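You operate a simulated robot arm through the tools that you are given. There is no shell and no other tool. Be economical: measure what you need, move in short steps, check, and stop when the job is done.

The job below is to be done with a simulated robot arm. You get a single attempt, and the scene is never put back.

Task
Put the kit card on the sorting table.

The check looks at the end state, three seconds after you hand in, the way a careful person would. Anything else that was tipped, shoved, dropped, spilled or broken makes it a failure.

Robot
A 7-joint arm with a two-finger parallel gripper, fixed in place. Base frame: the origin is at the foot of the arm, x ahead of it, y to its left, z up. Units: m, degrees, N and s.
Its first joint turns from -66.0 to 66.0 degrees. Payload 2.6 kg.
The TCP is the grasp point between the finger pads, 0.03 m short of the fingertips. In the tool frame z runs along the fingers and y along their closing line. Largest opening 0.094 m; finger width 0.028, thickness 0.01; the body of the gripper, 0.05 by 0.096 m, starts 0.055 m behind the TCP.
Orientation is told as [roll, pitch, yaw] about the base's x, y, z axes, in that order, counted from this pose: with the fingers straight down and closing along the base's y, the tool's x points along the base's -x, its y along +y and its z along -z.

Tools
- The arm moves only by the tool nudge_tool. Its arguments are lists of equal length, an entry for each row: "dp": the shift along the base's x, y, z in m, a list of three; "delta_rot": the turn, a rotation vector about the base's x, y, z in degrees, a list of three. In form: {"dp": [[tx, ty, tz], ...], "delta_rot": [[rx, ry, rz], ...]}. A call has 1 to 20 rows; each row shifts and turns the commanded pose from where the row before left it. "hand" is the closure, from 0 (fully open) to 1 (shut), set as the call begins (left out, the last holds). A row lasts 0.2 s, in which the tool goes at most 0.05 m and 8.6 degrees; a call with a longer step from one row to the next is refused whole, and so is a gripper value outside its range. Where a pose cannot be reached the arm comes as near as it can. A force on the tool above 40 N (or 10 N above the force at the start of the call, whichever is more), or a blocked arm, ends the call early, and 0.2 s more pass. The fingers move at their own pace (about 0.072 m/s each) and stop on an object; they squeeze with about 42 N. The grip force told is the motor's: it shows also when the fingers shut on nothing. Time passes only in rows, and 0.2 s behind the last, so rows that do not move let the fingers close. The reply holds the time, the measured pose of the TCP, the force on the tool along the base axes, the opening and the grip force, in the units named above and with some noise, and new pictures: "views" is both (left out), scene, wrist or none.
- Cameras (640 x 400 px; columns grow to the right, rows downward): "scene" is fixed at [0.0122, 0.4163, 0.5684]; the picture's right is [-0.94, -0.34, 0.00], its down [-0.18, 0.50, -0.85] and it looks along [0.28, -0.80, -0.53] (base axes); focal length 214 px, centre (320, 200). "wrist" rides on the gripper at [0.076, 0.014, -0.103] in the tool frame; the picture's right is [-0.18, 0.98, 0.00], its down [-0.75, -0.14, -0.64] and it looks along [-0.63, -0.12, 0.77] (tool axes); focal length 243 px, centre (320, 200). There is no depth. A picture from a camera that has moved, and an enlarged one, comes with that camera's place and axes in the base frame and with its lens.
- close_up(camera, box): a new picture of the part [left, top, right, bottom] of that camera's present view, enlarged. It takes no simulated time.
- sign_off(): hands the job in; it is judged then, once.

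Go step by step. Nothing tells you positions but the pictures and the camera data: compare them with the known pose of the tool, close in by small moves and look again before you grip or let go. The budget is 90 turns and 200 pictures, counting those below and the enlarged ones. Unless the task says otherwise, let go and move clear before handing in, and close with one line.

The tools are called as a command line: name --argument value ..., lists and objects as JSON in quotes. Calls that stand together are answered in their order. nudge_tool: Moves the arm, as the interface text tells. Its arguments: {"type":"object","properties":{"dp":{"type":"array"},"delta_rot":{"type":"array"},"hand":{"type":"number"},"views":{"type":"string","enum":["both","scene","wrist","none"]}},"required":["dp","delta_rot"]} The other tools are called the same way: close_up (camera, box) takes an enlarged picture of a part of a camera's view; sign_off () hands the job in.

At the start:

```text
time: 0.0
eef_pos: [0.294, -0.0266, 0.4694]
orientation: [0.0, -0.1, 0.1]
force: [0.2, 0.0, -0.7]
grip_width: 0.094
gripper_force: 0.1
```

scene: 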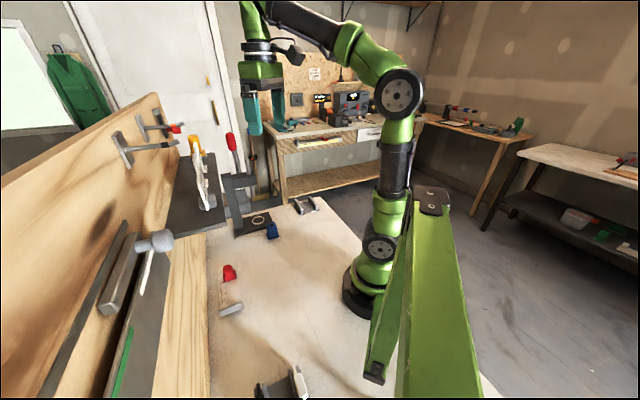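
wrist: 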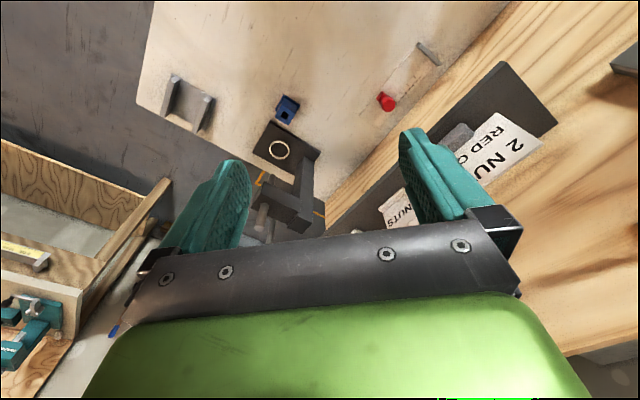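

I see a workbench with a shelf panel on the left of the scene and cards reading "2 NUTS RED..." on a dark panel. I need closer looks to identify the kit card and the sorting table.

close_up --camera "scene" --box '[100, 100, 340, 250]'

close_up --camera "scene" --box '[100, 240, 420, 400]'

close_up --camera "wrist" --box '[320, 40, 600, 240]'

close_up --camera "wrist" --box '[140, 60, 340, 240]'

```text
2.67 times, centred on (220, 175) of scene
camera zoom: at [0.0122, 0.4163, 0.5684], right [-0.94, -0.34, 0.0], down [-0.18, 0.5, -0.85], along [0.28, -0.8, -0.53], focal length 572 px, centre (587, 267)
```

zoom: 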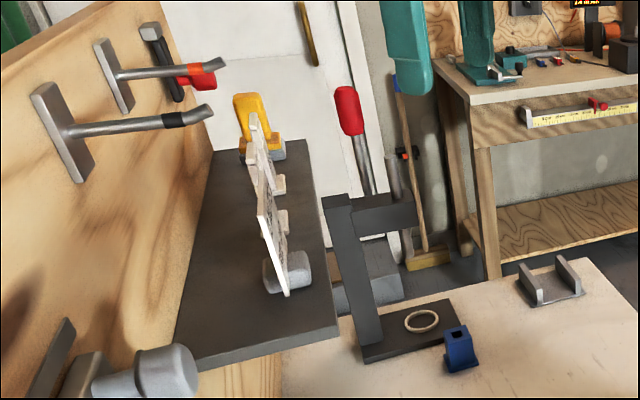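

```text
2.00 times, centred on (260, 320) of scene
camera zoom: at [0.0122, 0.4163, 0.5684], right [-0.94, -0.34, 0.0], down [-0.18, 0.5, -0.85], along [0.28, -0.8, -0.53], focal length 429 px, centre (440, -40)
```

zoom: 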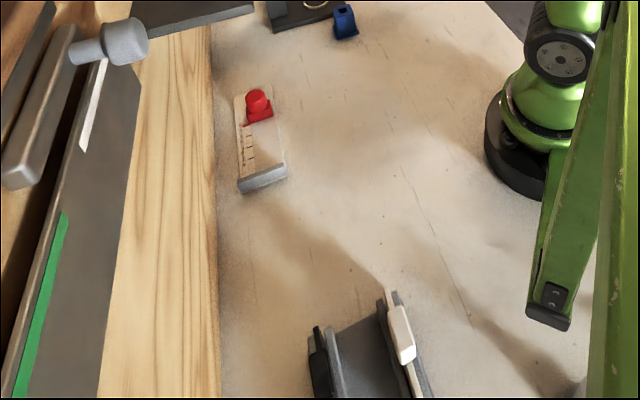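

```text
2.00 times, centred on (460, 140) of wrist
camera zoom: at [0.2192, -0.0129, 0.5703], right [0.18, 0.98, 0.0], down [0.75, -0.14, 0.64], along [0.63, -0.12, -0.77], focal length 485 px, centre (40, 320)
```

zoom: 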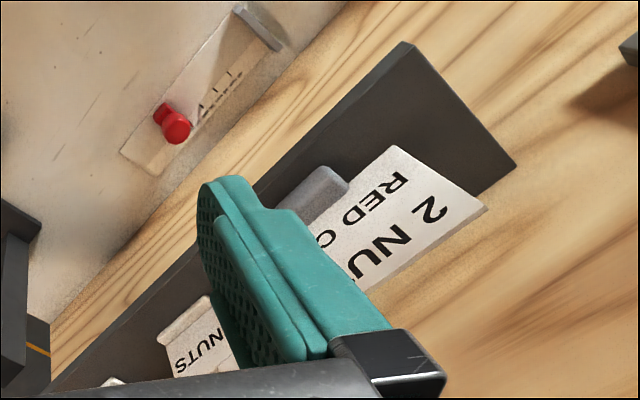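

```text
2.22 times, centred on (240, 150) of wrist
camera zoom: at [0.2192, -0.0129, 0.5703], right [0.18, 0.98, 0.0], down [0.75, -0.14, 0.64], along [0.63, -0.12, -0.77], focal length 539 px, centre (498, 311)
```

zoom: 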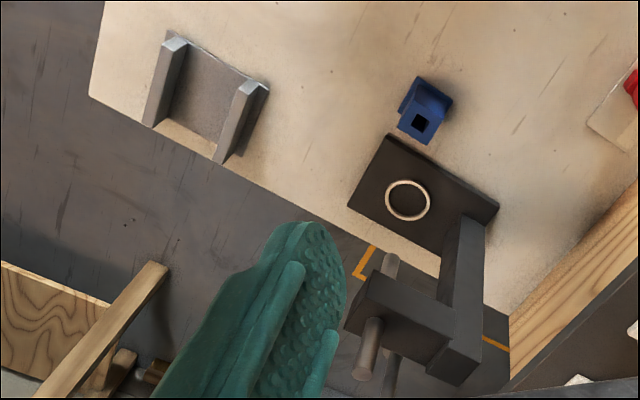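

The cards stand upright on a dark shelf along a slanted backboard, and there are other fixtures on the pale bench. I'll lift and back off to look around with the wrist camera before deciding.

nudge_tool --dp '[[-0.02, 0, 0.02], [-0.02, 0, 0.02], [-0.02, 0, 0.02], [-0.02, 0, 0.02], [-0.02, 0, 0], [0, 0, 0]]' --delta_rot '[[0, 0, 0], [0, 0, 0], [0, 0, 0], [0, 0, 0], [0, 0, 0], [0, 0, 0]]'

```text
time: 1.4
eef_pos: [0.2073, -0.024, 0.494]
orientation: [0.0, -0.2, 0.1]
force: [-0.2, -0.2, -0.7]
grip_width: 0.0941
gripper_force: 0.2
out of reach, approached as far as the arm can: row 2, 3, 4
camera wrist: at [0.1317, -0.0101, 0.5953], right [0.18, 0.98, 0.0], down [0.75, -0.14, 0.64], along [0.63, -0.12, -0.76], focal length 243 px, centre (320, 200)
```

scene: 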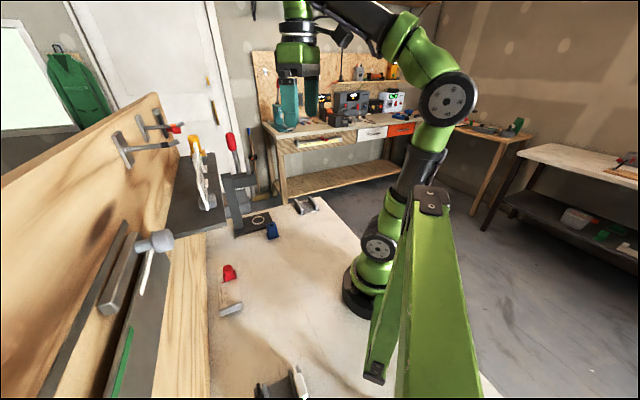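
wrist: 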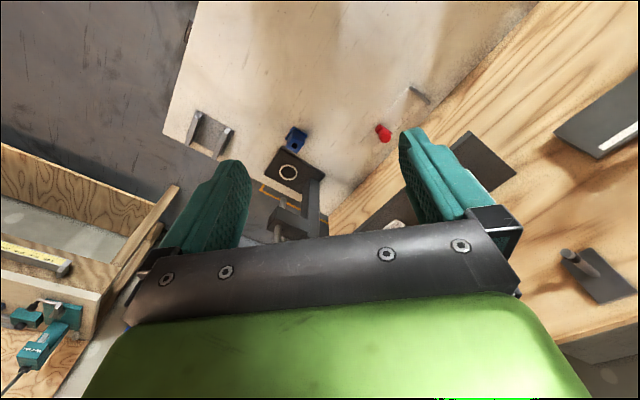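

The wrist camera faces forward, so I'll yaw it left to view the backboard and the near-left region.

nudge_tool --dp '[[0, 0, 0], [0, 0, 0], [0, 0, 0], [0, 0, 0], [0, 0, 0], [0, 0, 0]]' --delta_rot '[[0, 0, 8], [0, 0, 8], [0, 0, 8], [0, 0, 8], [0, 0, 8], [0, 0, 0]]' --views "wrist"

nudge_tool --dp '[[0, 0, 0], [0, 0, 0], [0, 0, 0], [0, 0, 0], [0, 0, 0], [0, 0, 0]]' --delta_rot '[[0, 0, 8], [0, 0, 8], [0, 0, 8], [0, 0, 8], [0, 0, 8], [0, 0, 0]]' --views "wrist"

```text
time: 2.8
eef_pos: [0.2059, -0.0233, 0.4947]
orientation: [-0.2, -0.3, 40.2]
force: [-0.5, -0.5, -0.2]
grip_width: 0.0937
gripper_force: 0.1
camera wrist: at [0.1402, -0.0621, 0.5956], right [-0.49, 0.87, 0.0], down [0.66, 0.38, 0.65], along [0.56, 0.32, -0.76], focal length 243 px, centre (320, 200)
```

wrist: 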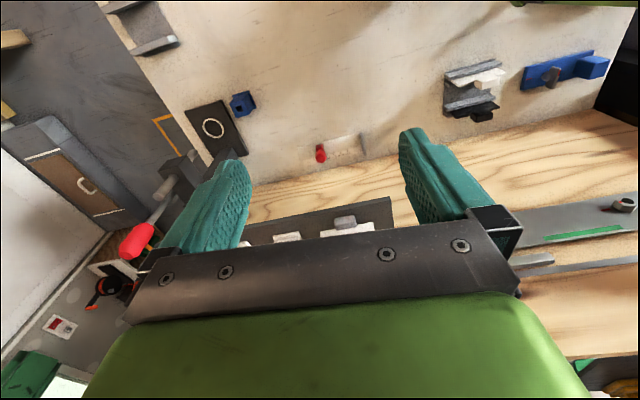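

```text
time: 4.2
eef_pos: [0.2058, -0.0243, 0.4947]
orientation: [-0.3, -0.2, 80.2]
force: [-0.4, 0.6, -0.4]
grip_width: 0.0941
gripper_force: 0.1
camera wrist: at [0.1801, -0.0967, 0.5955], right [-0.94, 0.35, 0.0], down [0.26, 0.72, 0.64], along [0.23, 0.6, -0.77], focal length 243 px, centre (320, 200)
```

wrist: 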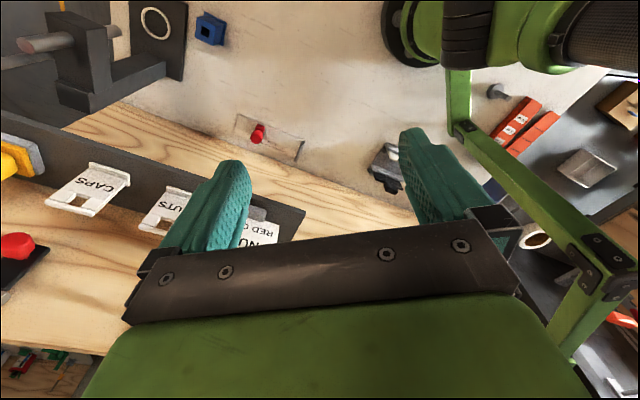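

The labels read "CAPS", "NUTS", and the larger card "2 NUTS / RED C…" looks like the kit card. I'll zoom on these and other surfaces to identify the sorting table.

close_up --camera "wrist" --box '[0, 90, 320, 300]'

close_up --camera "wrist" --box '[440, 50, 640, 270]'

nudge_tool --dp '[[0, 0, 0], [0, 0, 0], [0, 0, 0], [0, 0, 0], [0, 0, 0], [0, 0, 0]]' --delta_rot '[[0, 0, -8], [0, 0, -8], [0, 0, -8], [0, 0, -8], [0, 0, 0], [0, 0, 0]]' --views "wrist"

```text
1.90 times, centred on (160, 195) of wrist
camera zoom: at [0.1801, -0.0967, 0.5955], right [-0.94, 0.35, 0.0], down [0.26, 0.72, 0.64], along [0.23, 0.6, -0.77], focal length 462 px, centre (625, 210)
```

zoom: 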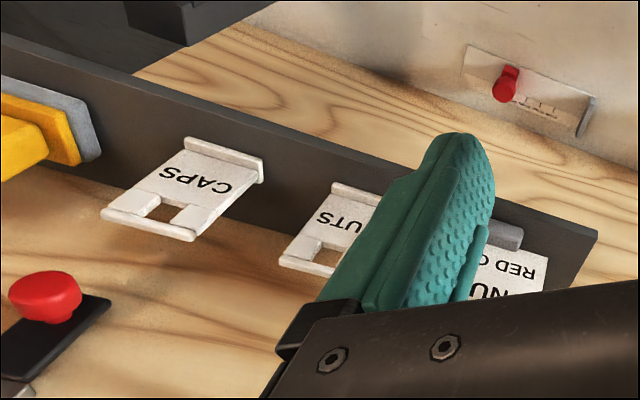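

```text
1.82 times, centred on (540, 160) of wrist
camera zoom: at [0.1801, -0.0967, 0.5955], right [-0.94, 0.35, 0.0], down [0.26, 0.72, 0.64], along [0.23, 0.6, -0.77], focal length 441 px, centre (-80, 273)
```

zoom: 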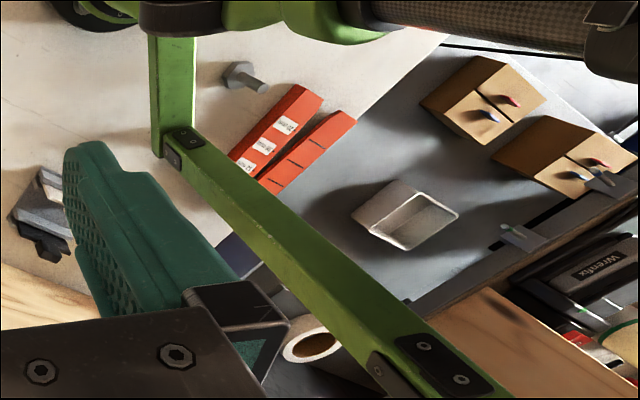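

```text
time: 5.6
eef_pos: [0.2062, -0.0235, 0.4938]
orientation: [-0.1, -0.2, 48.1]
force: [-0.7, 0.0, 1.2]
grip_width: 0.094
gripper_force: 0.1
camera wrist: at [0.1447, -0.0701, 0.5952], right [-0.61, 0.79, 0.0], down [0.61, 0.46, 0.65], along [0.51, 0.39, -0.76], focal length 243 px, centre (320, 200)
```

wrist: 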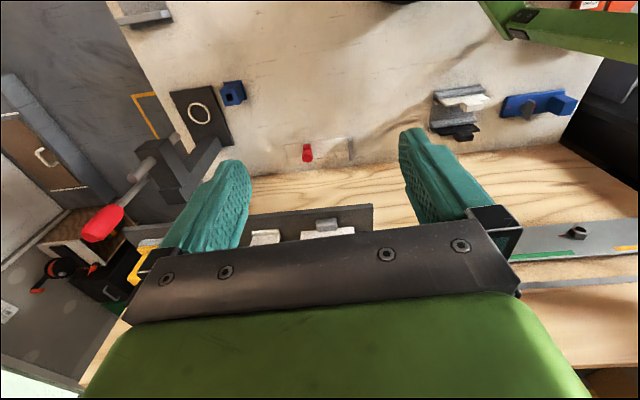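

Re-triangulating: the pale bench is at z≈0, and the dark shelf with the tags is at z≈0.30 (the "work surface"). Another dark panel with a green strip is to the left; I'll move left to view it.

nudge_tool --dp '[[-0.02, 0.03, 0], [-0.02, 0.03, 0], [-0.02, 0.03, 0], [-0.0, 0.03, 0], [0, 0.03, 0], [0, 0, 0]]' --delta_rot '[[0, 0, 0], [0, 0, 0], [0, 0, 0], [0, 0, 0], [0, 0, 0], [0, 0, 0]]'

```text
time: 7.0
eef_pos: [0.1553, 0.1293, 0.4872]
orientation: [0.0, -0.1, 48.1]
force: [-0.6, 0.2, 0.7]
grip_width: 0.094
gripper_force: 0.1
out of reach, approached as far as the arm can: row 1
camera wrist: at [0.0949, 0.0834, 0.588], right [-0.61, 0.79, 0.0], down [0.61, 0.46, 0.64], along [0.51, 0.39, -0.77], focal length 243 px, centre (320, 200)
```

scene: 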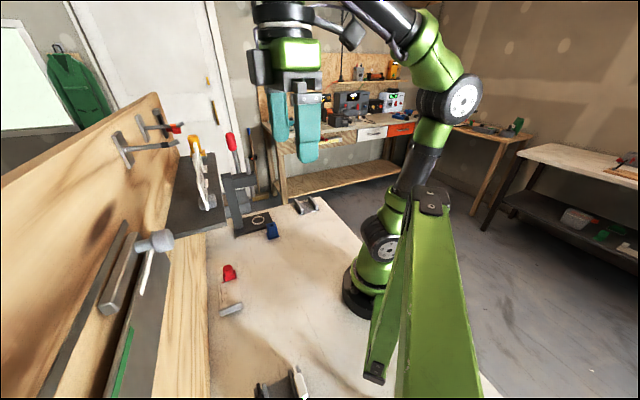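
wrist: 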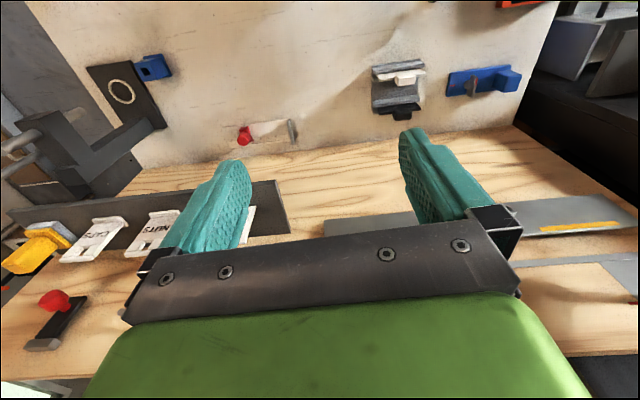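

Another shelf appears at right with coloured strips. I'll shift further left to see it.

nudge_tool --dp '[[0.0, 0.03, 0], [0, 0.03, 0], [0, 0.03, 0], [0, 0.02, 0], [0, 0, 0]]' --delta_rot '[[0, 0, 0], [0, 0, 0], [0, 0, 0], [0, 0, 0], [0, 0, 0]]'

```text
time: 8.2
eef_pos: [0.1577, 0.2408, 0.4878]
orientation: [0.1, -0.1, 48.1]
force: [0.1, 0.0, 0.3]
grip_width: 0.0939
gripper_force: 0.1
camera wrist: at [0.0969, 0.1936, 0.5886], right [-0.61, 0.79, 0.0], down [0.61, 0.46, 0.64], along [0.51, 0.39, -0.77], focal length 243 px, centre (320, 200)
```

scene: 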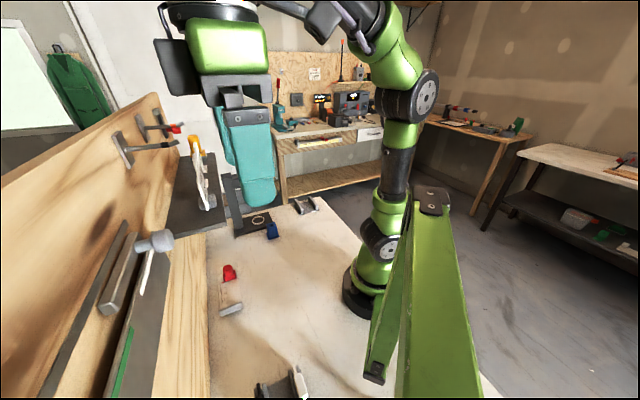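
wrist: 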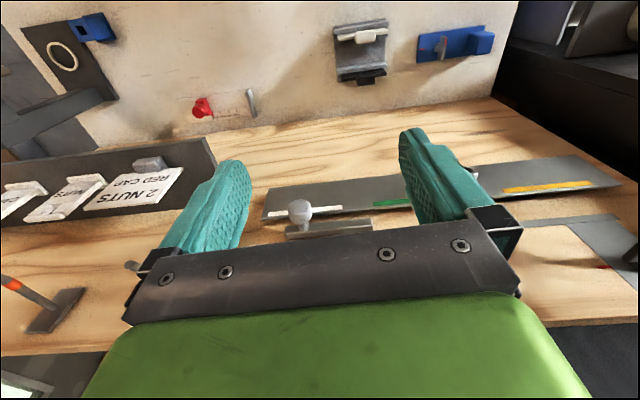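

I now see "2 NUTS RED CAP" card on the tag shelf and a second grey shelf with white/green/yellow strips. Zooming in.

close_up --camera "wrist" --box '[0, 120, 240, 270]'

close_up --camera "wrist" --box '[240, 130, 640, 300]'

close_up --camera "scene" --box '[0, 200, 240, 400]'

close_up --camera "wrist" --box '[320, 0, 520, 100]'

```text
2.67 times, centred on (120, 195) of wrist
camera zoom: at [0.0969, 0.1936, 0.5886], right [-0.61, 0.79, 0.0], down [0.61, 0.46, 0.64], along [0.51, 0.39, -0.77], focal length 647 px, centre (853, 213)
```

zoom: 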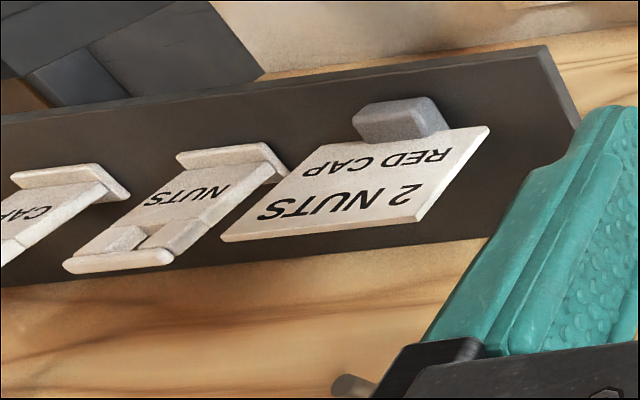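

```text
1.60 times, centred on (440, 215) of wrist
camera zoom: at [0.0969, 0.1936, 0.5886], right [-0.61, 0.79, 0.0], down [0.61, 0.46, 0.64], along [0.51, 0.39, -0.77], focal length 388 px, centre (128, 176)
```

zoom: 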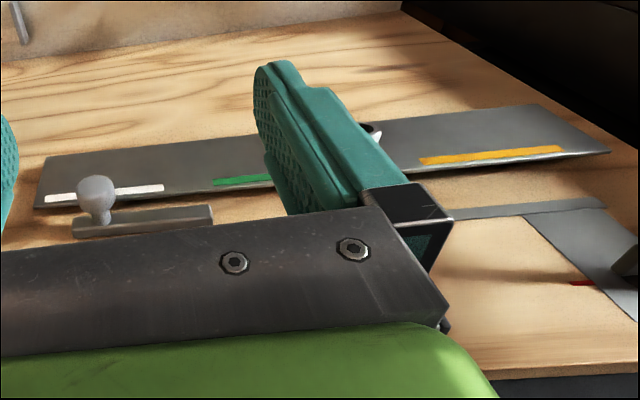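

```text
2.00 times, centred on (120, 300) of scene
camera zoom: at [0.0122, 0.4163, 0.5684], right [-0.94, -0.34, 0.0], down [-0.18, 0.5, -0.85], along [0.28, -0.8, -0.53], focal length 429 px, centre (720, 0)
```

zoom: 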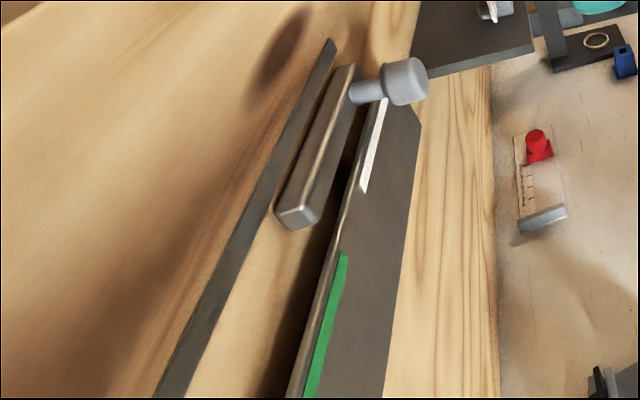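

```text
3.20 times, centred on (420, 50) of wrist
camera zoom: at [0.0969, 0.1936, 0.5886], right [-0.61, 0.79, 0.0], down [0.61, 0.46, 0.64], along [0.51, 0.39, -0.77], focal length 776 px, centre (0, 680)
```

zoom: 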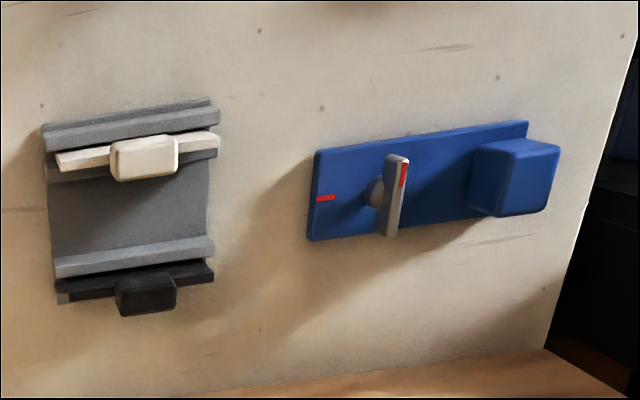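

The kit card "2 NUTS RED CAP" is upright on the dark shelf (z≈0.3). I still need to find the sorting table, so I'll swing to the right side and look there.

nudge_tool --dp '[[0, -0.04, 0], [0, -0.04, 0], [0, -0.04, 0], [0, -0.04, 0], [0, -0.04, 0], [0, -0.04, 0], [0, -0.04, 0], [0, -0.04, 0], [0, -0.04, 0], [0, 0, 0]]' --delta_rot '[[0, 0, -8], [0, 0, -8], [0, 0, -8], [0, 0, -8], [0, 0, -8], [0, 0, -8], [0, 0, -8], [0, 0, -8], [0, 0, -8], [0, 0, 0]]'

nudge_tool --dp '[[0, -0.02, 0], [0, -0.02, 0], [0, -0.02, 0], [0, 0, 0], [0, 0, 0], [0, 0, 0], [0, 0, 0], [0, 0, 0]]' --delta_rot '[[0, 0, -8], [0, 0, -8], [0, 0, -8], [0, 0, -8], [0, 0, -8], [0, 0, -8], [0, 0, -8], [0, 0, 0]]' --views "wrist"

```text
time: 10.4
eef_pos: [0.1662, -0.1212, 0.482]
orientation: [0.0, 0.0, -23.9]
force: [-1.1, 0.9, 0.2]
grip_width: 0.0939
gripper_force: 0.0
out of reach, approached as far as the arm can: row 5
camera wrist: at [0.1032, -0.0773, 0.583], right [0.57, 0.82, 0.0], down [0.63, -0.44, 0.64], along [0.53, -0.37, -0.77], focal length 243 px, centre (320, 200)
```

scene: 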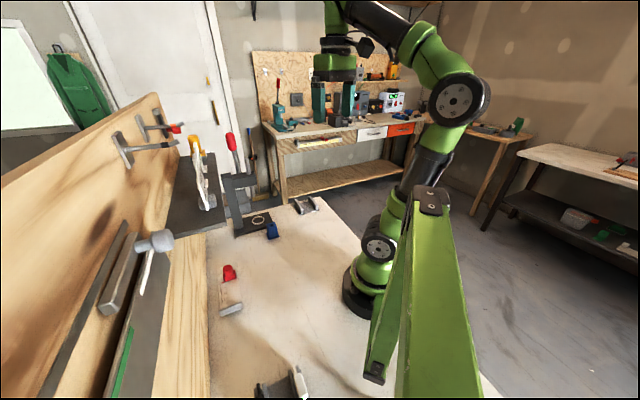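
wrist: 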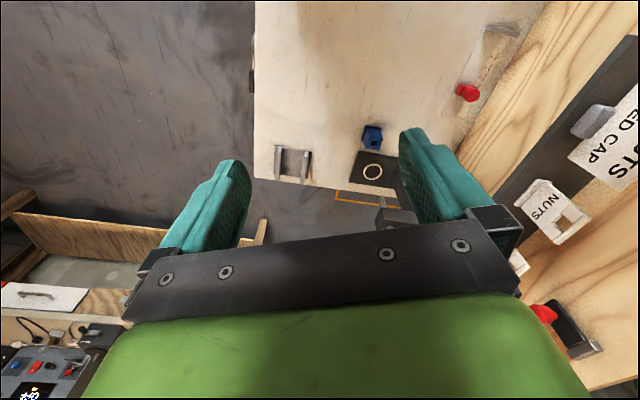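

```text
time: 12.2
eef_pos: [0.1671, -0.1813, 0.4807]
orientation: [0.1, 0.0, -80.0]
force: [-0.4, 0.4, 0.1]
grip_width: 0.094
gripper_force: 0.1
camera wrist: at [0.1691, -0.1029, 0.582], right [1.0, -0.01, 0.0], down [-0.01, -0.77, 0.64], along [-0.01, -0.64, -0.77], focal length 243 px, centre (320, 200)
```

wrist: 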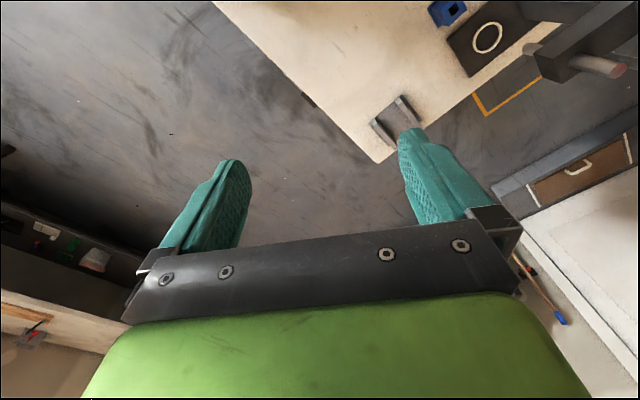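

Only the pale bench (z≈0) and the dark shelf with tags (z≈0.30) are within reach. I'll return for a clear view of the tag shelf to understand how the card and tags sit.

nudge_tool --dp '[[0, 0.02, 0], [0, 0.02, 0], [0.01, 0.02, 0], [0.01, 0.02, 0], [0.01, 0, 0], [0.01, 0, 0], [0.01, 0, 0], [0, 0, 0], [0, 0, 0]]' --delta_rot '[[0, 0, 8], [0, 0, 8], [0, 0, 8], [0, 0, 8], [0, 0, 8], [0, 0, 8], [0, 0, 8], [0, 0, 8], [0, 0, 0]]' --views "wrist"

close_up --camera "wrist" --box '[400, 0, 640, 200]'

```text
time: 14.2
eef_pos: [0.2156, -0.1018, 0.481]
orientation: [0.0, -0.2, -15.9]
force: [-0.3, -0.2, -0.2]
grip_width: 0.094
gripper_force: 0.0
camera wrist: at [0.1472, -0.0672, 0.5825], right [0.45, 0.9, 0.0], down [0.69, -0.34, 0.64], along [0.58, -0.29, -0.77], focal length 243 px, centre (320, 200)
```

wrist: 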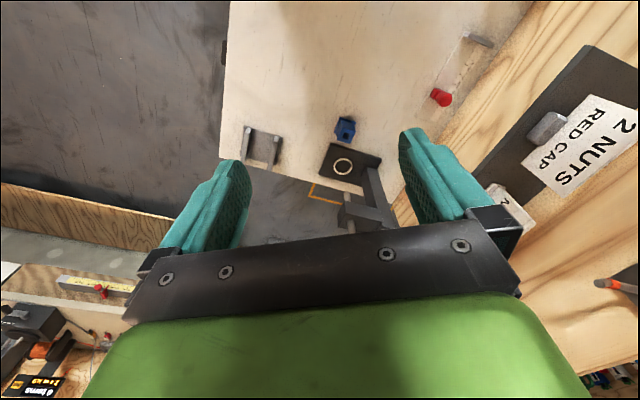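

```text
2.00 times, centred on (520, 100) of wrist
camera zoom: at [0.1472, -0.0672, 0.5825], right [0.45, 0.9, 0.0], down [0.69, -0.34, 0.64], along [0.58, -0.29, -0.77], focal length 485 px, centre (-80, 400)
```

zoom: 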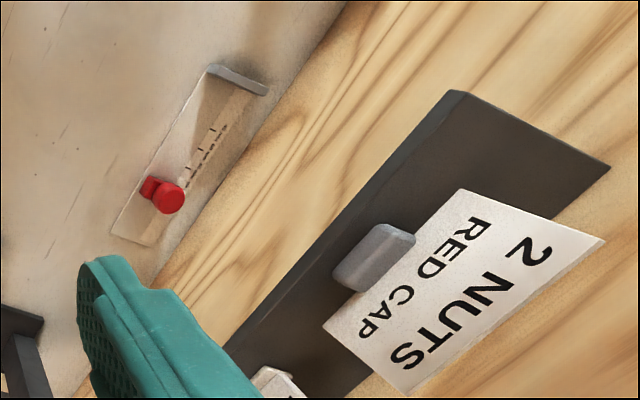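

The card stands on the shelf at about (0.35,0.155) with a grey foot block in front. Before gripping, one look left/behind to rule out another table in reach.

nudge_tool --dp '[[-0.01, 0.03, 0], [-0.01, 0.03, 0], [-0.01, 0.03, 0], [-0.01, 0.03, 0], [-0.01, 0.03, 0], [0, 0.03, 0], [0, 0.03, 0], [0, 0.03, 0], [0, 0.03, 0], [0, 0.03, 0], [0, 0, 0], [0, 0, 0], [0, 0, 0], [0, 0, 0], [0, 0, 0], [0, 0, 0]]' --delta_rot '[[0, 0, 8.5], [0, 0, 8.5], [0, 0, 8.5], [0, 0, 8.5], [0, 0, 8.5], [0, 0, 8.5], [0, 0, 8.5], [0, 0, 8.5], [0, 0, 8.5], [0, 0, 8.5], [0, 0, 8.5], [0, 0, 8.5], [0, 0, 8.5], [0, 0, 8.5], [0, 0, 8.5], [0, 0, 0]]' --views "wrist"

```text
time: 17.6
eef_pos: [0.1667, 0.1997, 0.4802]
orientation: [0.0, -0.1, 111.7]
force: [-0.6, -0.4, 0.0]
grip_width: 0.0938
gripper_force: 0.0
camera wrist: at [0.1828, 0.1231, 0.5821], right [-0.98, -0.19, 0.0], down [-0.15, 0.75, 0.64], along [-0.12, 0.63, -0.77], focal length 243 px, centre (320, 200)
```

wrist: 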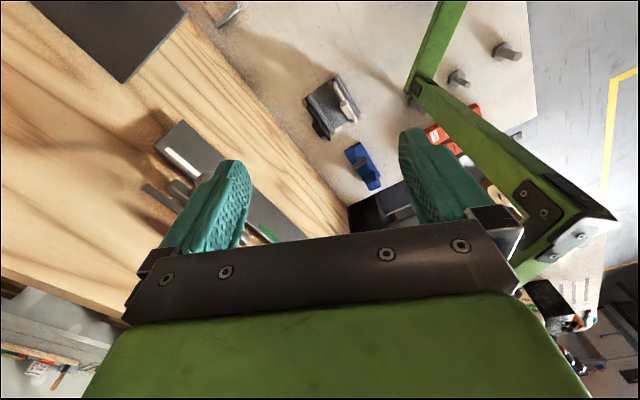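

No other table is in reach, so the sorting table is the pale table at z≈0 on which the robot stands. Next I turn to a grasp yaw of about -45° (closing across the card's thickness), in front of the card, and look.

nudge_tool --dp '[[0, -0.02, 0], [0, -0.02, 0], [0, -0.02, 0], [0, -0.02, 0], [0, -0.02, 0], [0, -0.02, 0], [0, -0.02, 0], [0, -0.01, 0], [0, 0, 0], [0, 0, 0], [0, 0, 0], [0, 0, 0], [0.02, 0, 0], [0.02, 0, 0], [0.02, 0, 0], [0.02, 0, 0], [0.02, 0, 0], [0.02, 0, 0], [0.02, 0, 0], [0, 0, 0]]' --delta_rot '[[0, 0, -8.2], [0, 0, -8.2], [0, 0, -8.2], [0, 0, -8.2], [0, 0, -8.2], [0, 0, -8.2], [0, 0, -8.2], [0, 0, -8.2], [0, 0, -8.2], [0, 0, -8.2], [0, 0, -8.2], [0, 0, -8.2], [0, 0, -8.2], [0, 0, -8.2], [0, 0, -8.2], [0, 0, -8.2], [0, 0, -8.2], [0, 0, -8.2], [0, 0, -8.2], [0, 0, 0]]'

close_up --camera "wrist" --box '[400, 60, 640, 260]'

```text
time: 21.8
eef_pos: [0.308, 0.0494, 0.4792]
orientation: [-0.1, -0.1, -44.3]
force: [-0.2, 0.5, 0.5]
grip_width: 0.0938
gripper_force: 0.1
camera wrist: at [0.2638, 0.1129, 0.581], right [0.82, 0.57, 0.0], down [0.44, -0.63, 0.64], along [0.37, -0.53, -0.77], focal length 243 px, centre (320, 200)
```

scene: 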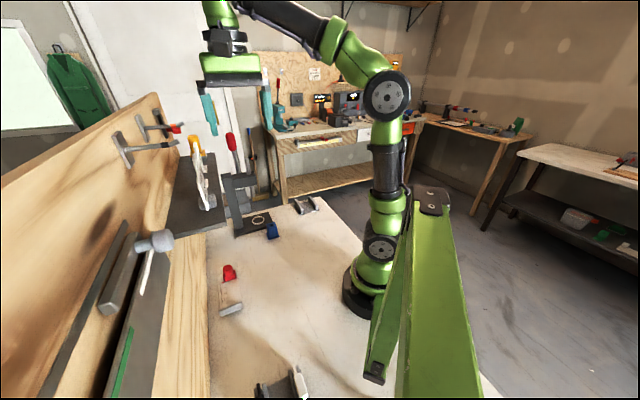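
wrist: 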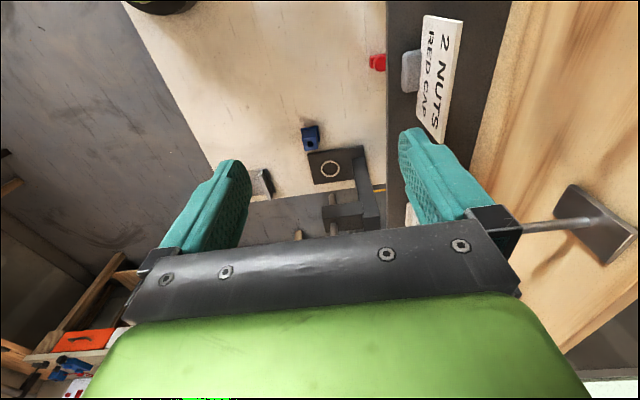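

```text
2.00 times, centred on (520, 160) of wrist
camera zoom: at [0.2638, 0.1129, 0.581], right [0.82, 0.57, 0.0], down [0.44, -0.63, 0.64], along [0.37, -0.53, -0.77], focal length 485 px, centre (-80, 280)
```

zoom: 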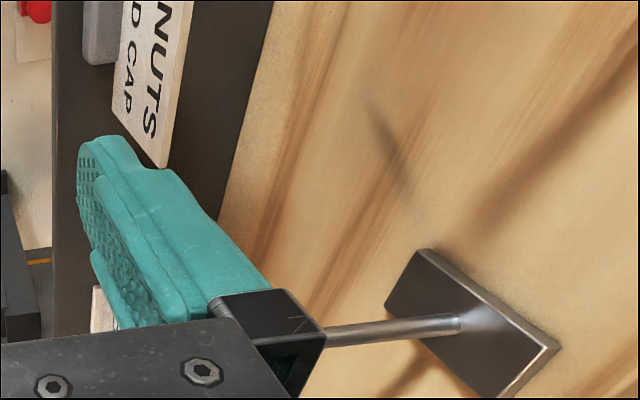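

The card base runs from (0.35,0.156) to (0.419,0.085), centre ≈(0.384,0.120), nearly 45°, with a low foot block in front. I'll part-close the fingers and move above the card centre, then check.

nudge_tool --dp '[[0.019, 0.0177, -0.003], [0.019, 0.0177, -0.003], [0.019, 0.0177, -0.003], [0.019, 0.0177, -0.003], [0, 0, 0]]' --delta_rot '[[0, 0, 0], [0, 0, 0], [0, 0, 0], [0, 0, -0.7], [0, 0, 0]]' --hand 0.4

close_up --camera "wrist" --box '[200, 60, 440, 260]'

close_up --camera "scene" --box '[130, 80, 290, 240]'

```text
time: 23.0
eef_pos: [0.3819, 0.1218, 0.466]
orientation: [0.2, -0.2, -44.9]
force: [-0.8, -0.1, -0.4]
grip_width: 0.0564
gripper_force: 0.0
camera wrist: at [0.3388, 0.186, 0.5665], right [0.82, 0.57, 0.0], down [0.43, -0.63, 0.64], along [0.37, -0.53, -0.77], focal length 243 px, centre (320, 200)
```

scene: 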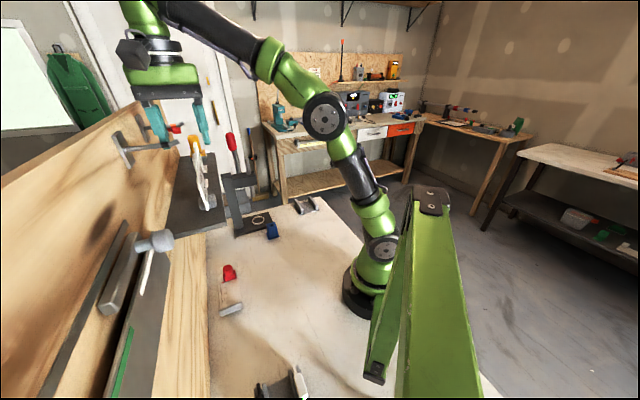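
wrist: 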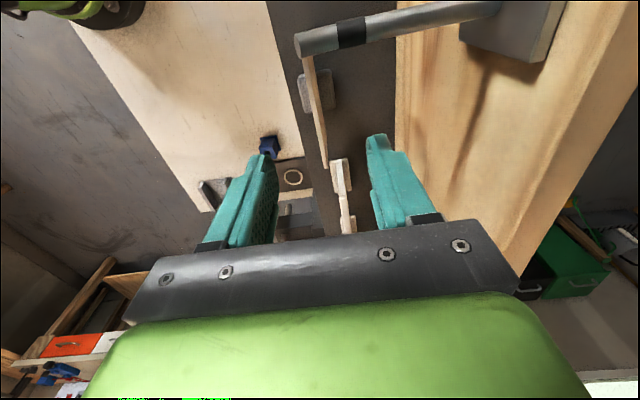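

```text
2.00 times, centred on (320, 160) of wrist
camera zoom: at [0.3388, 0.186, 0.5665], right [0.82, 0.57, 0.0], down [0.43, -0.63, 0.64], along [0.37, -0.53, -0.77], focal length 485 px, centre (320, 280)
```

zoom: 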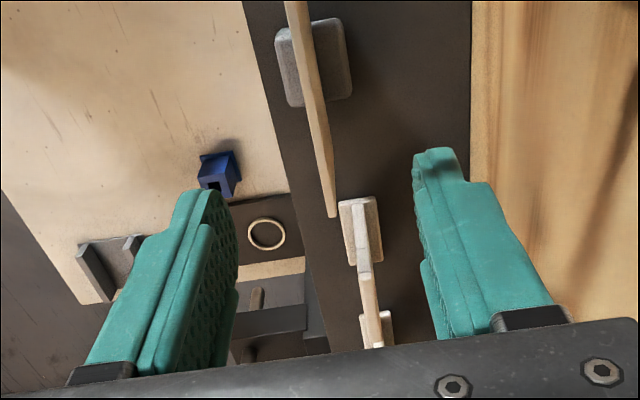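

```text
2.50 times, centred on (210, 160) of scene
camera zoom: at [0.0122, 0.4163, 0.5684], right [-0.94, -0.34, 0.0], down [-0.18, 0.5, -0.85], along [0.28, -0.8, -0.53], focal length 536 px, centre (595, 300)
```

zoom: 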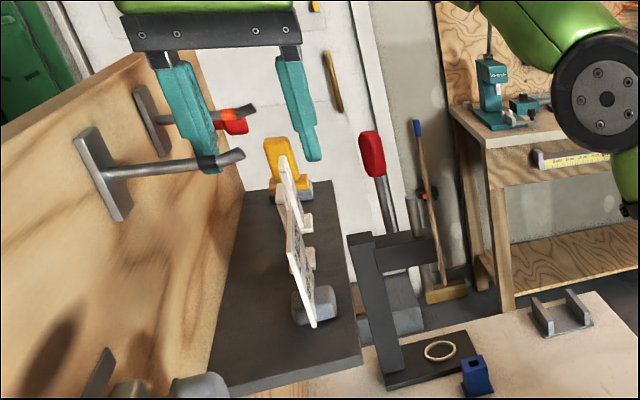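

A hook peg sits at z≈0.46 on each side of the card (lateral about −0.12 and −0.27), and the wrist camera would come down on the nearer one. I'll tilt the tool 20° about the card's normal so the camera rises clear and the body stays between the pegs.

nudge_tool --dp '[[0, 0, 0], [0, 0, 0], [0, 0, 0], [0, 0, 0]]' --delta_rot '[[4.7, 4.7, 0], [4.7, 4.7, 0], [4.7, 4.7, 0], [0, 0, 0]]'

close_up --camera "scene" --box '[80, 0, 290, 240]'

```text
time: 24.0
eef_pos: [0.3545, 0.1155, 0.454]
orientation: [0.4, 13.1, -45.0]
force: [0.1, -0.4, 0.4]
grip_width: 0.0563
gripper_force: 0.1
out of reach, approached as far as the arm can: row 1, 2, 3
camera wrist: at [0.3294, 0.1608, 0.5699], right [0.82, 0.57, -0.04], down [0.52, -0.72, 0.45], along [0.23, -0.39, -0.89], focal length 243 px, centre (320, 200)
```

scene: 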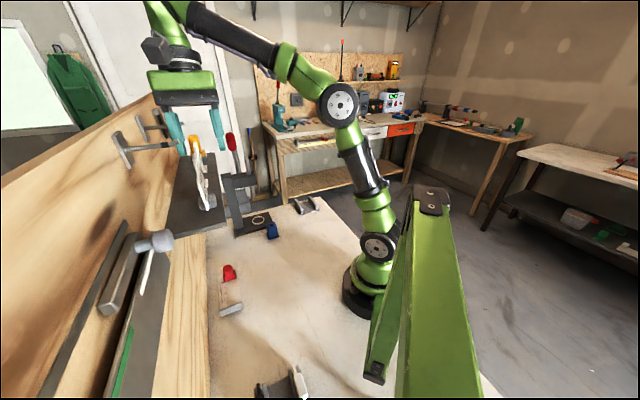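
wrist: 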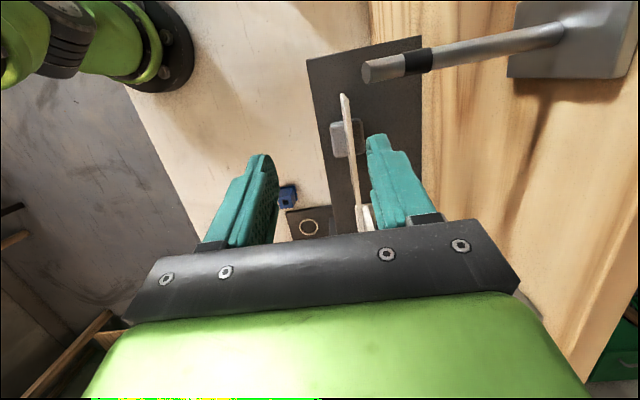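

```text
1.67 times, centred on (185, 120) of scene
camera zoom: at [0.0122, 0.4163, 0.5684], right [-0.94, -0.34, 0.0], down [-0.18, 0.5, -0.85], along [0.28, -0.8, -0.53], focal length 358 px, centre (545, 333)
```

zoom: 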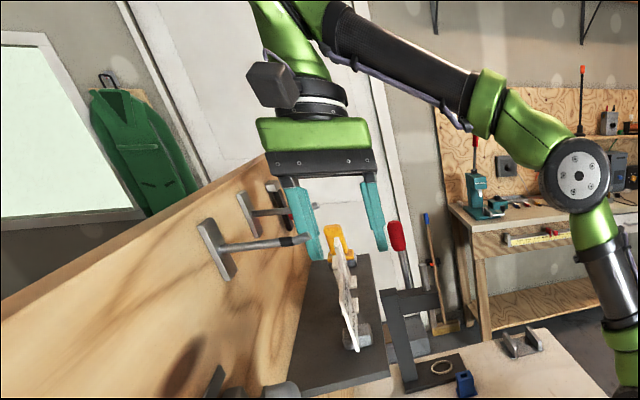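

The tilt ran into reach limits at this height, so the tool drew back. Lower should be more reachable; I'll lower slightly while still above the card and see where it settles.

nudge_tool --dp '[[0, 0, -0.01], [0, 0, 0], [0, 0, 0]]' --delta_rot '[[0, 0, 0], [0, 0, 0], [0, 0, 0]]' --views "wrist"

```text
time: 24.8
eef_pos: [0.3541, 0.1157, 0.4441]
orientation: [0.1, 13.0, -44.9]
force: [-0.4, -0.2, -0.3]
grip_width: 0.0566
gripper_force: 0.0
camera wrist: at [0.3291, 0.1618, 0.5609], right [0.82, 0.57, -0.04], down [0.52, -0.72, 0.45], along [0.23, -0.39, -0.89], focal length 243 px, centre (320, 200)
```

wrist: 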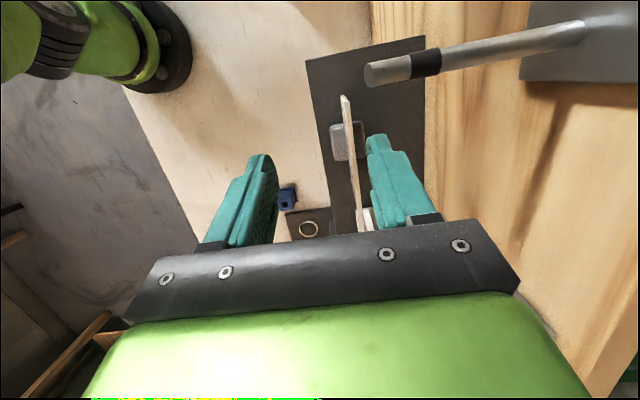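

Commands clamp to the reached pose. I'll step down to z≈0.428, move over the card, and then add the rest of the tilt.

nudge_tool --dp '[[0, 0, -0.016], [0.015, 0.002, 0], [0.015, 0.0025, 0], [0, 0, 0], [0, 0, 0]]' --delta_rot '[[0, 0, 0], [0, 0, 0], [0, 0, 0], [2.5, 2.5, 0], [0, 0, 0]]'

```text
time: 26.0
eef_pos: [0.3854, 0.1209, 0.4283]
orientation: [0.3, 16.6, -45.1]
force: [0.6, -0.6, 0.1]
grip_width: 0.0564
gripper_force: 0.1
camera wrist: at [0.3645, 0.1613, 0.5479], right [0.82, 0.57, -0.05], down [0.54, -0.74, 0.4], along [0.19, -0.35, -0.92], focal length 243 px, centre (320, 200)
```

scene: 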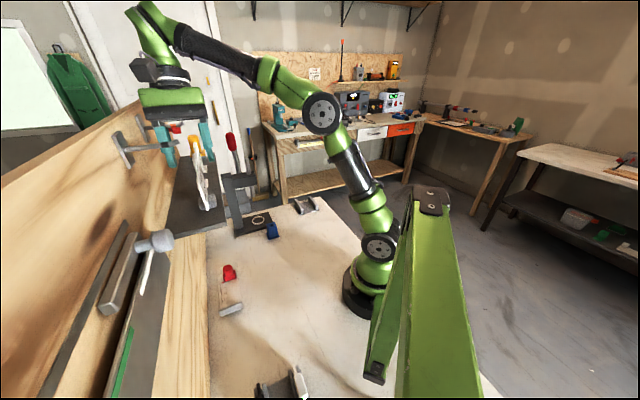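
wrist: 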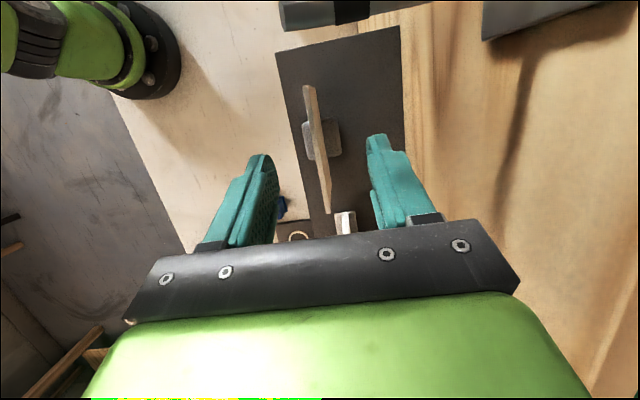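

Over the card at tilt 16.6°. I'll add a bit more tilt to give the camera more clearance to the hook.

nudge_tool --dp '[[0, 0, -0.008], [0, 0, 0], [0, 0, 0]]' --delta_rot '[[2.5, 2.5, 0], [2.5, 2.5, 0], [0, 0, 0]]'

close_up --camera "scene" --box '[90, 40, 250, 220]'

```text
time: 26.8
eef_pos: [0.3841, 0.1212, 0.4202]
orientation: [0.4, 23.7, -44.9]
force: [-0.8, 1.9, -0.8]
grip_width: 0.0563
gripper_force: 0.1
camera wrist: at [0.3746, 0.1505, 0.5441], right [0.81, 0.58, -0.07], down [0.57, -0.77, 0.28], along [0.11, -0.27, -0.96], focal length 243 px, centre (320, 200)
```

scene: 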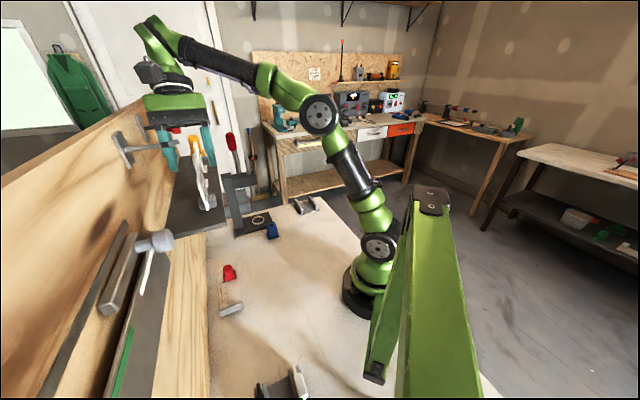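
wrist: 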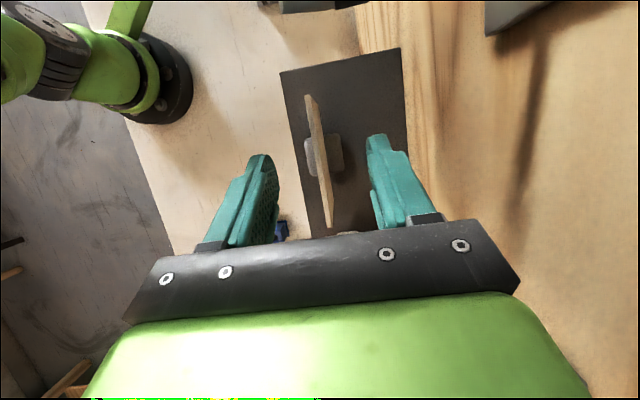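

```text
2.22 times, centred on (170, 130) of scene
camera zoom: at [0.0122, 0.4163, 0.5684], right [-0.94, -0.34, 0.0], down [-0.18, 0.5, -0.85], along [0.28, -0.8, -0.53], focal length 477 px, centre (653, 356)
```

zoom: 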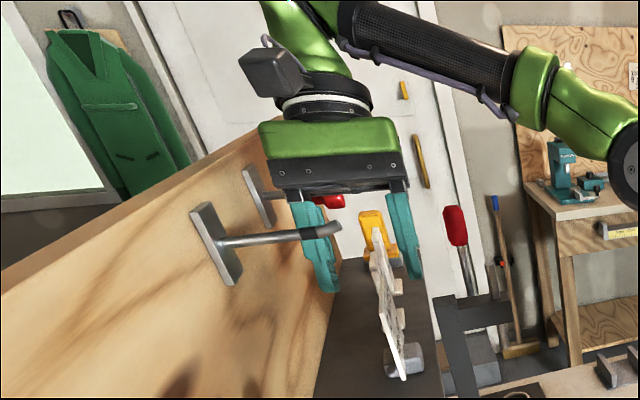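

Camera clearance is good but the body may approach the other hook, so I'll reduce tilt to ~15° and shift slightly toward the near hook, then descend partway and check.

nudge_tool --dp '[[-0.0026, 0.0016, 0], [-0.0026, 0.0016, 0], [0, 0, -0.01], [0, 0, -0.012], [0, 0, 0]]' --delta_rot '[[-3.1, -3.1, 0], [-3.1, -3.1, 0], [0, 0, 0], [0, 0, 0], [0, 0, 0]]'

close_up --camera "scene" --box '[90, 40, 250, 220]'

close_up --camera "wrist" --box '[200, 40, 440, 240]'

```text
time: 28.0
eef_pos: [0.3793, 0.1234, 0.4009]
orientation: [0.3, 14.9, -45.1]
force: [-0.3, -0.6, 0.3]
grip_width: 0.0565
gripper_force: 0.0
camera wrist: at [0.3567, 0.1657, 0.5181], right [0.82, 0.57, -0.04], down [0.53, -0.73, 0.43], along [0.21, -0.37, -0.9], focal length 243 px, centre (320, 200)
```

scene: 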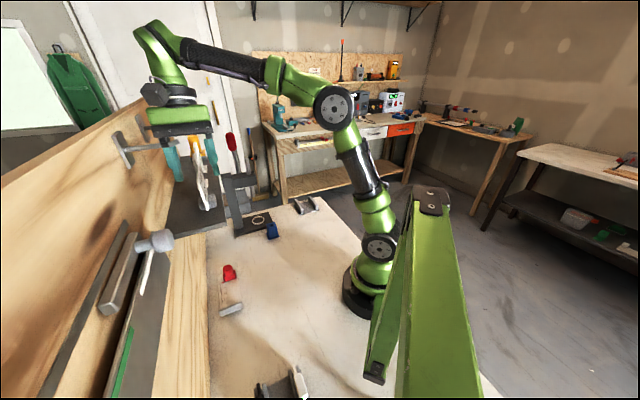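
wrist: 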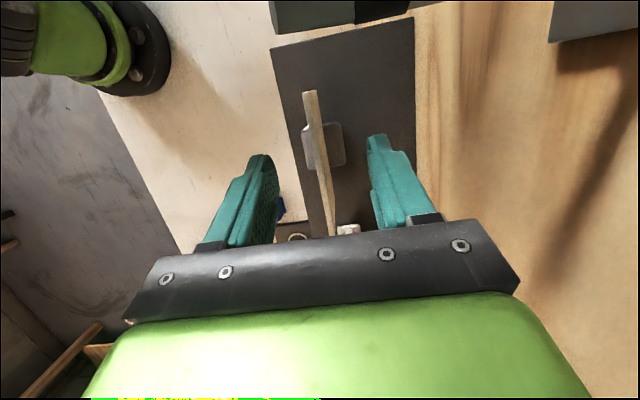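

```text
2.22 times, centred on (170, 130) of scene
camera zoom: at [0.0122, 0.4163, 0.5684], right [-0.94, -0.34, 0.0], down [-0.18, 0.5, -0.85], along [0.28, -0.8, -0.53], focal length 477 px, centre (653, 356)
```

zoom: 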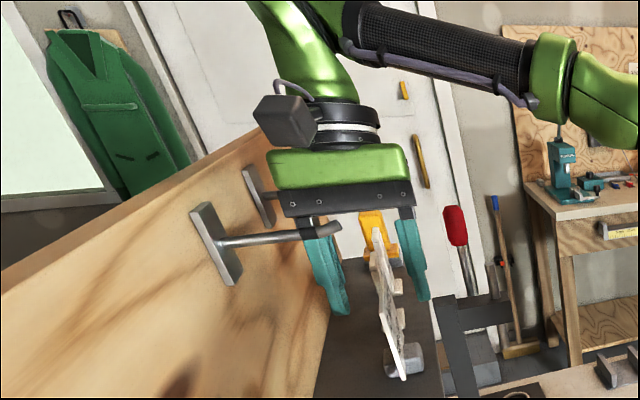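

```text
2.00 times, centred on (320, 140) of wrist
camera zoom: at [0.3567, 0.1657, 0.5181], right [0.82, 0.57, -0.04], down [0.53, -0.73, 0.43], along [0.21, -0.37, -0.9], focal length 485 px, centre (320, 320)
```

zoom: 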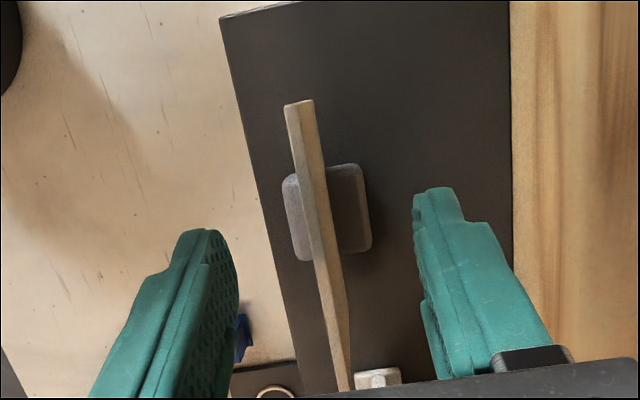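

The card, with its foot block, is centred between the fingers and the hooks are clear. Descending 22 mm more, then closing.

nudge_tool --dp '[[0, 0, -0.007], [0, 0, -0.007], [0, 0, -0.007], [0, 0, 0]]' --delta_rot '[[0, 0, 0], [0, 0, 0], [0, 0, 0], [0, 0, 0]]' --views "wrist"

```text
time: 29.0
eef_pos: [0.3792, 0.1223, 0.3777]
orientation: [0.4, 15.0, -45.0]
force: [-0.1, 0.1, 0.0]
grip_width: 0.0563
gripper_force: 0.1
camera wrist: at [0.3564, 0.165, 0.4959], right [0.82, 0.57, -0.04], down [0.53, -0.73, 0.43], along [0.21, -0.37, -0.9], focal length 243 px, centre (320, 200)
```

wrist: 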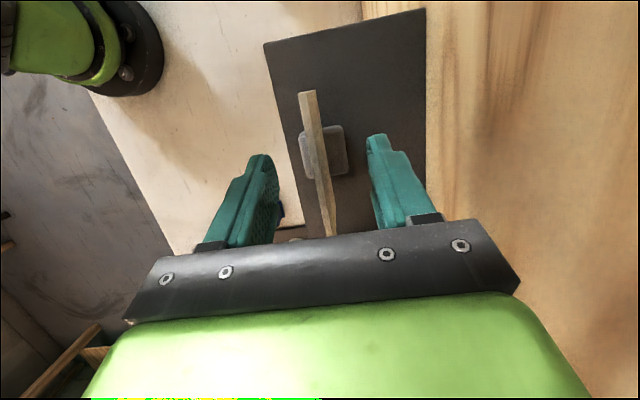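

In position with no contact; closing on the card.

nudge_tool --dp '[[0, 0, 0], [0, 0, 0], [0, 0, 0], [0, 0, 0]]' --delta_rot '[[0, 0, 0], [0, 0, 0], [0, 0, 0], [0, 0, 0]]' --hand 1.0

```text
time: 30.0
eef_pos: [0.3784, 0.1223, 0.378]
orientation: [0.3, 14.9, -45.0]
force: [-0.4, 0.1, -0.1]
grip_width: 0.0071
gripper_force: 41.0
camera wrist: at [0.3564, 0.165, 0.496], right [0.82, 0.57, -0.04], down [0.53, -0.73, 0.43], along [0.21, -0.37, -0.9], focal length 243 px, centre (320, 200)
```

scene: 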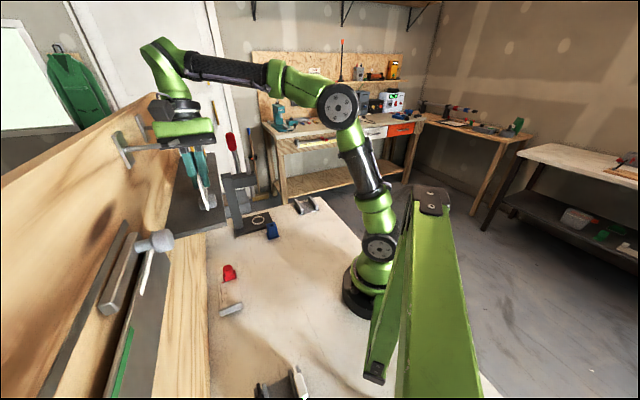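
wrist: 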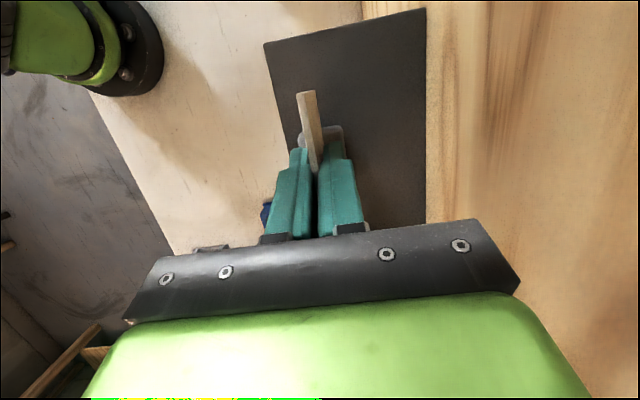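

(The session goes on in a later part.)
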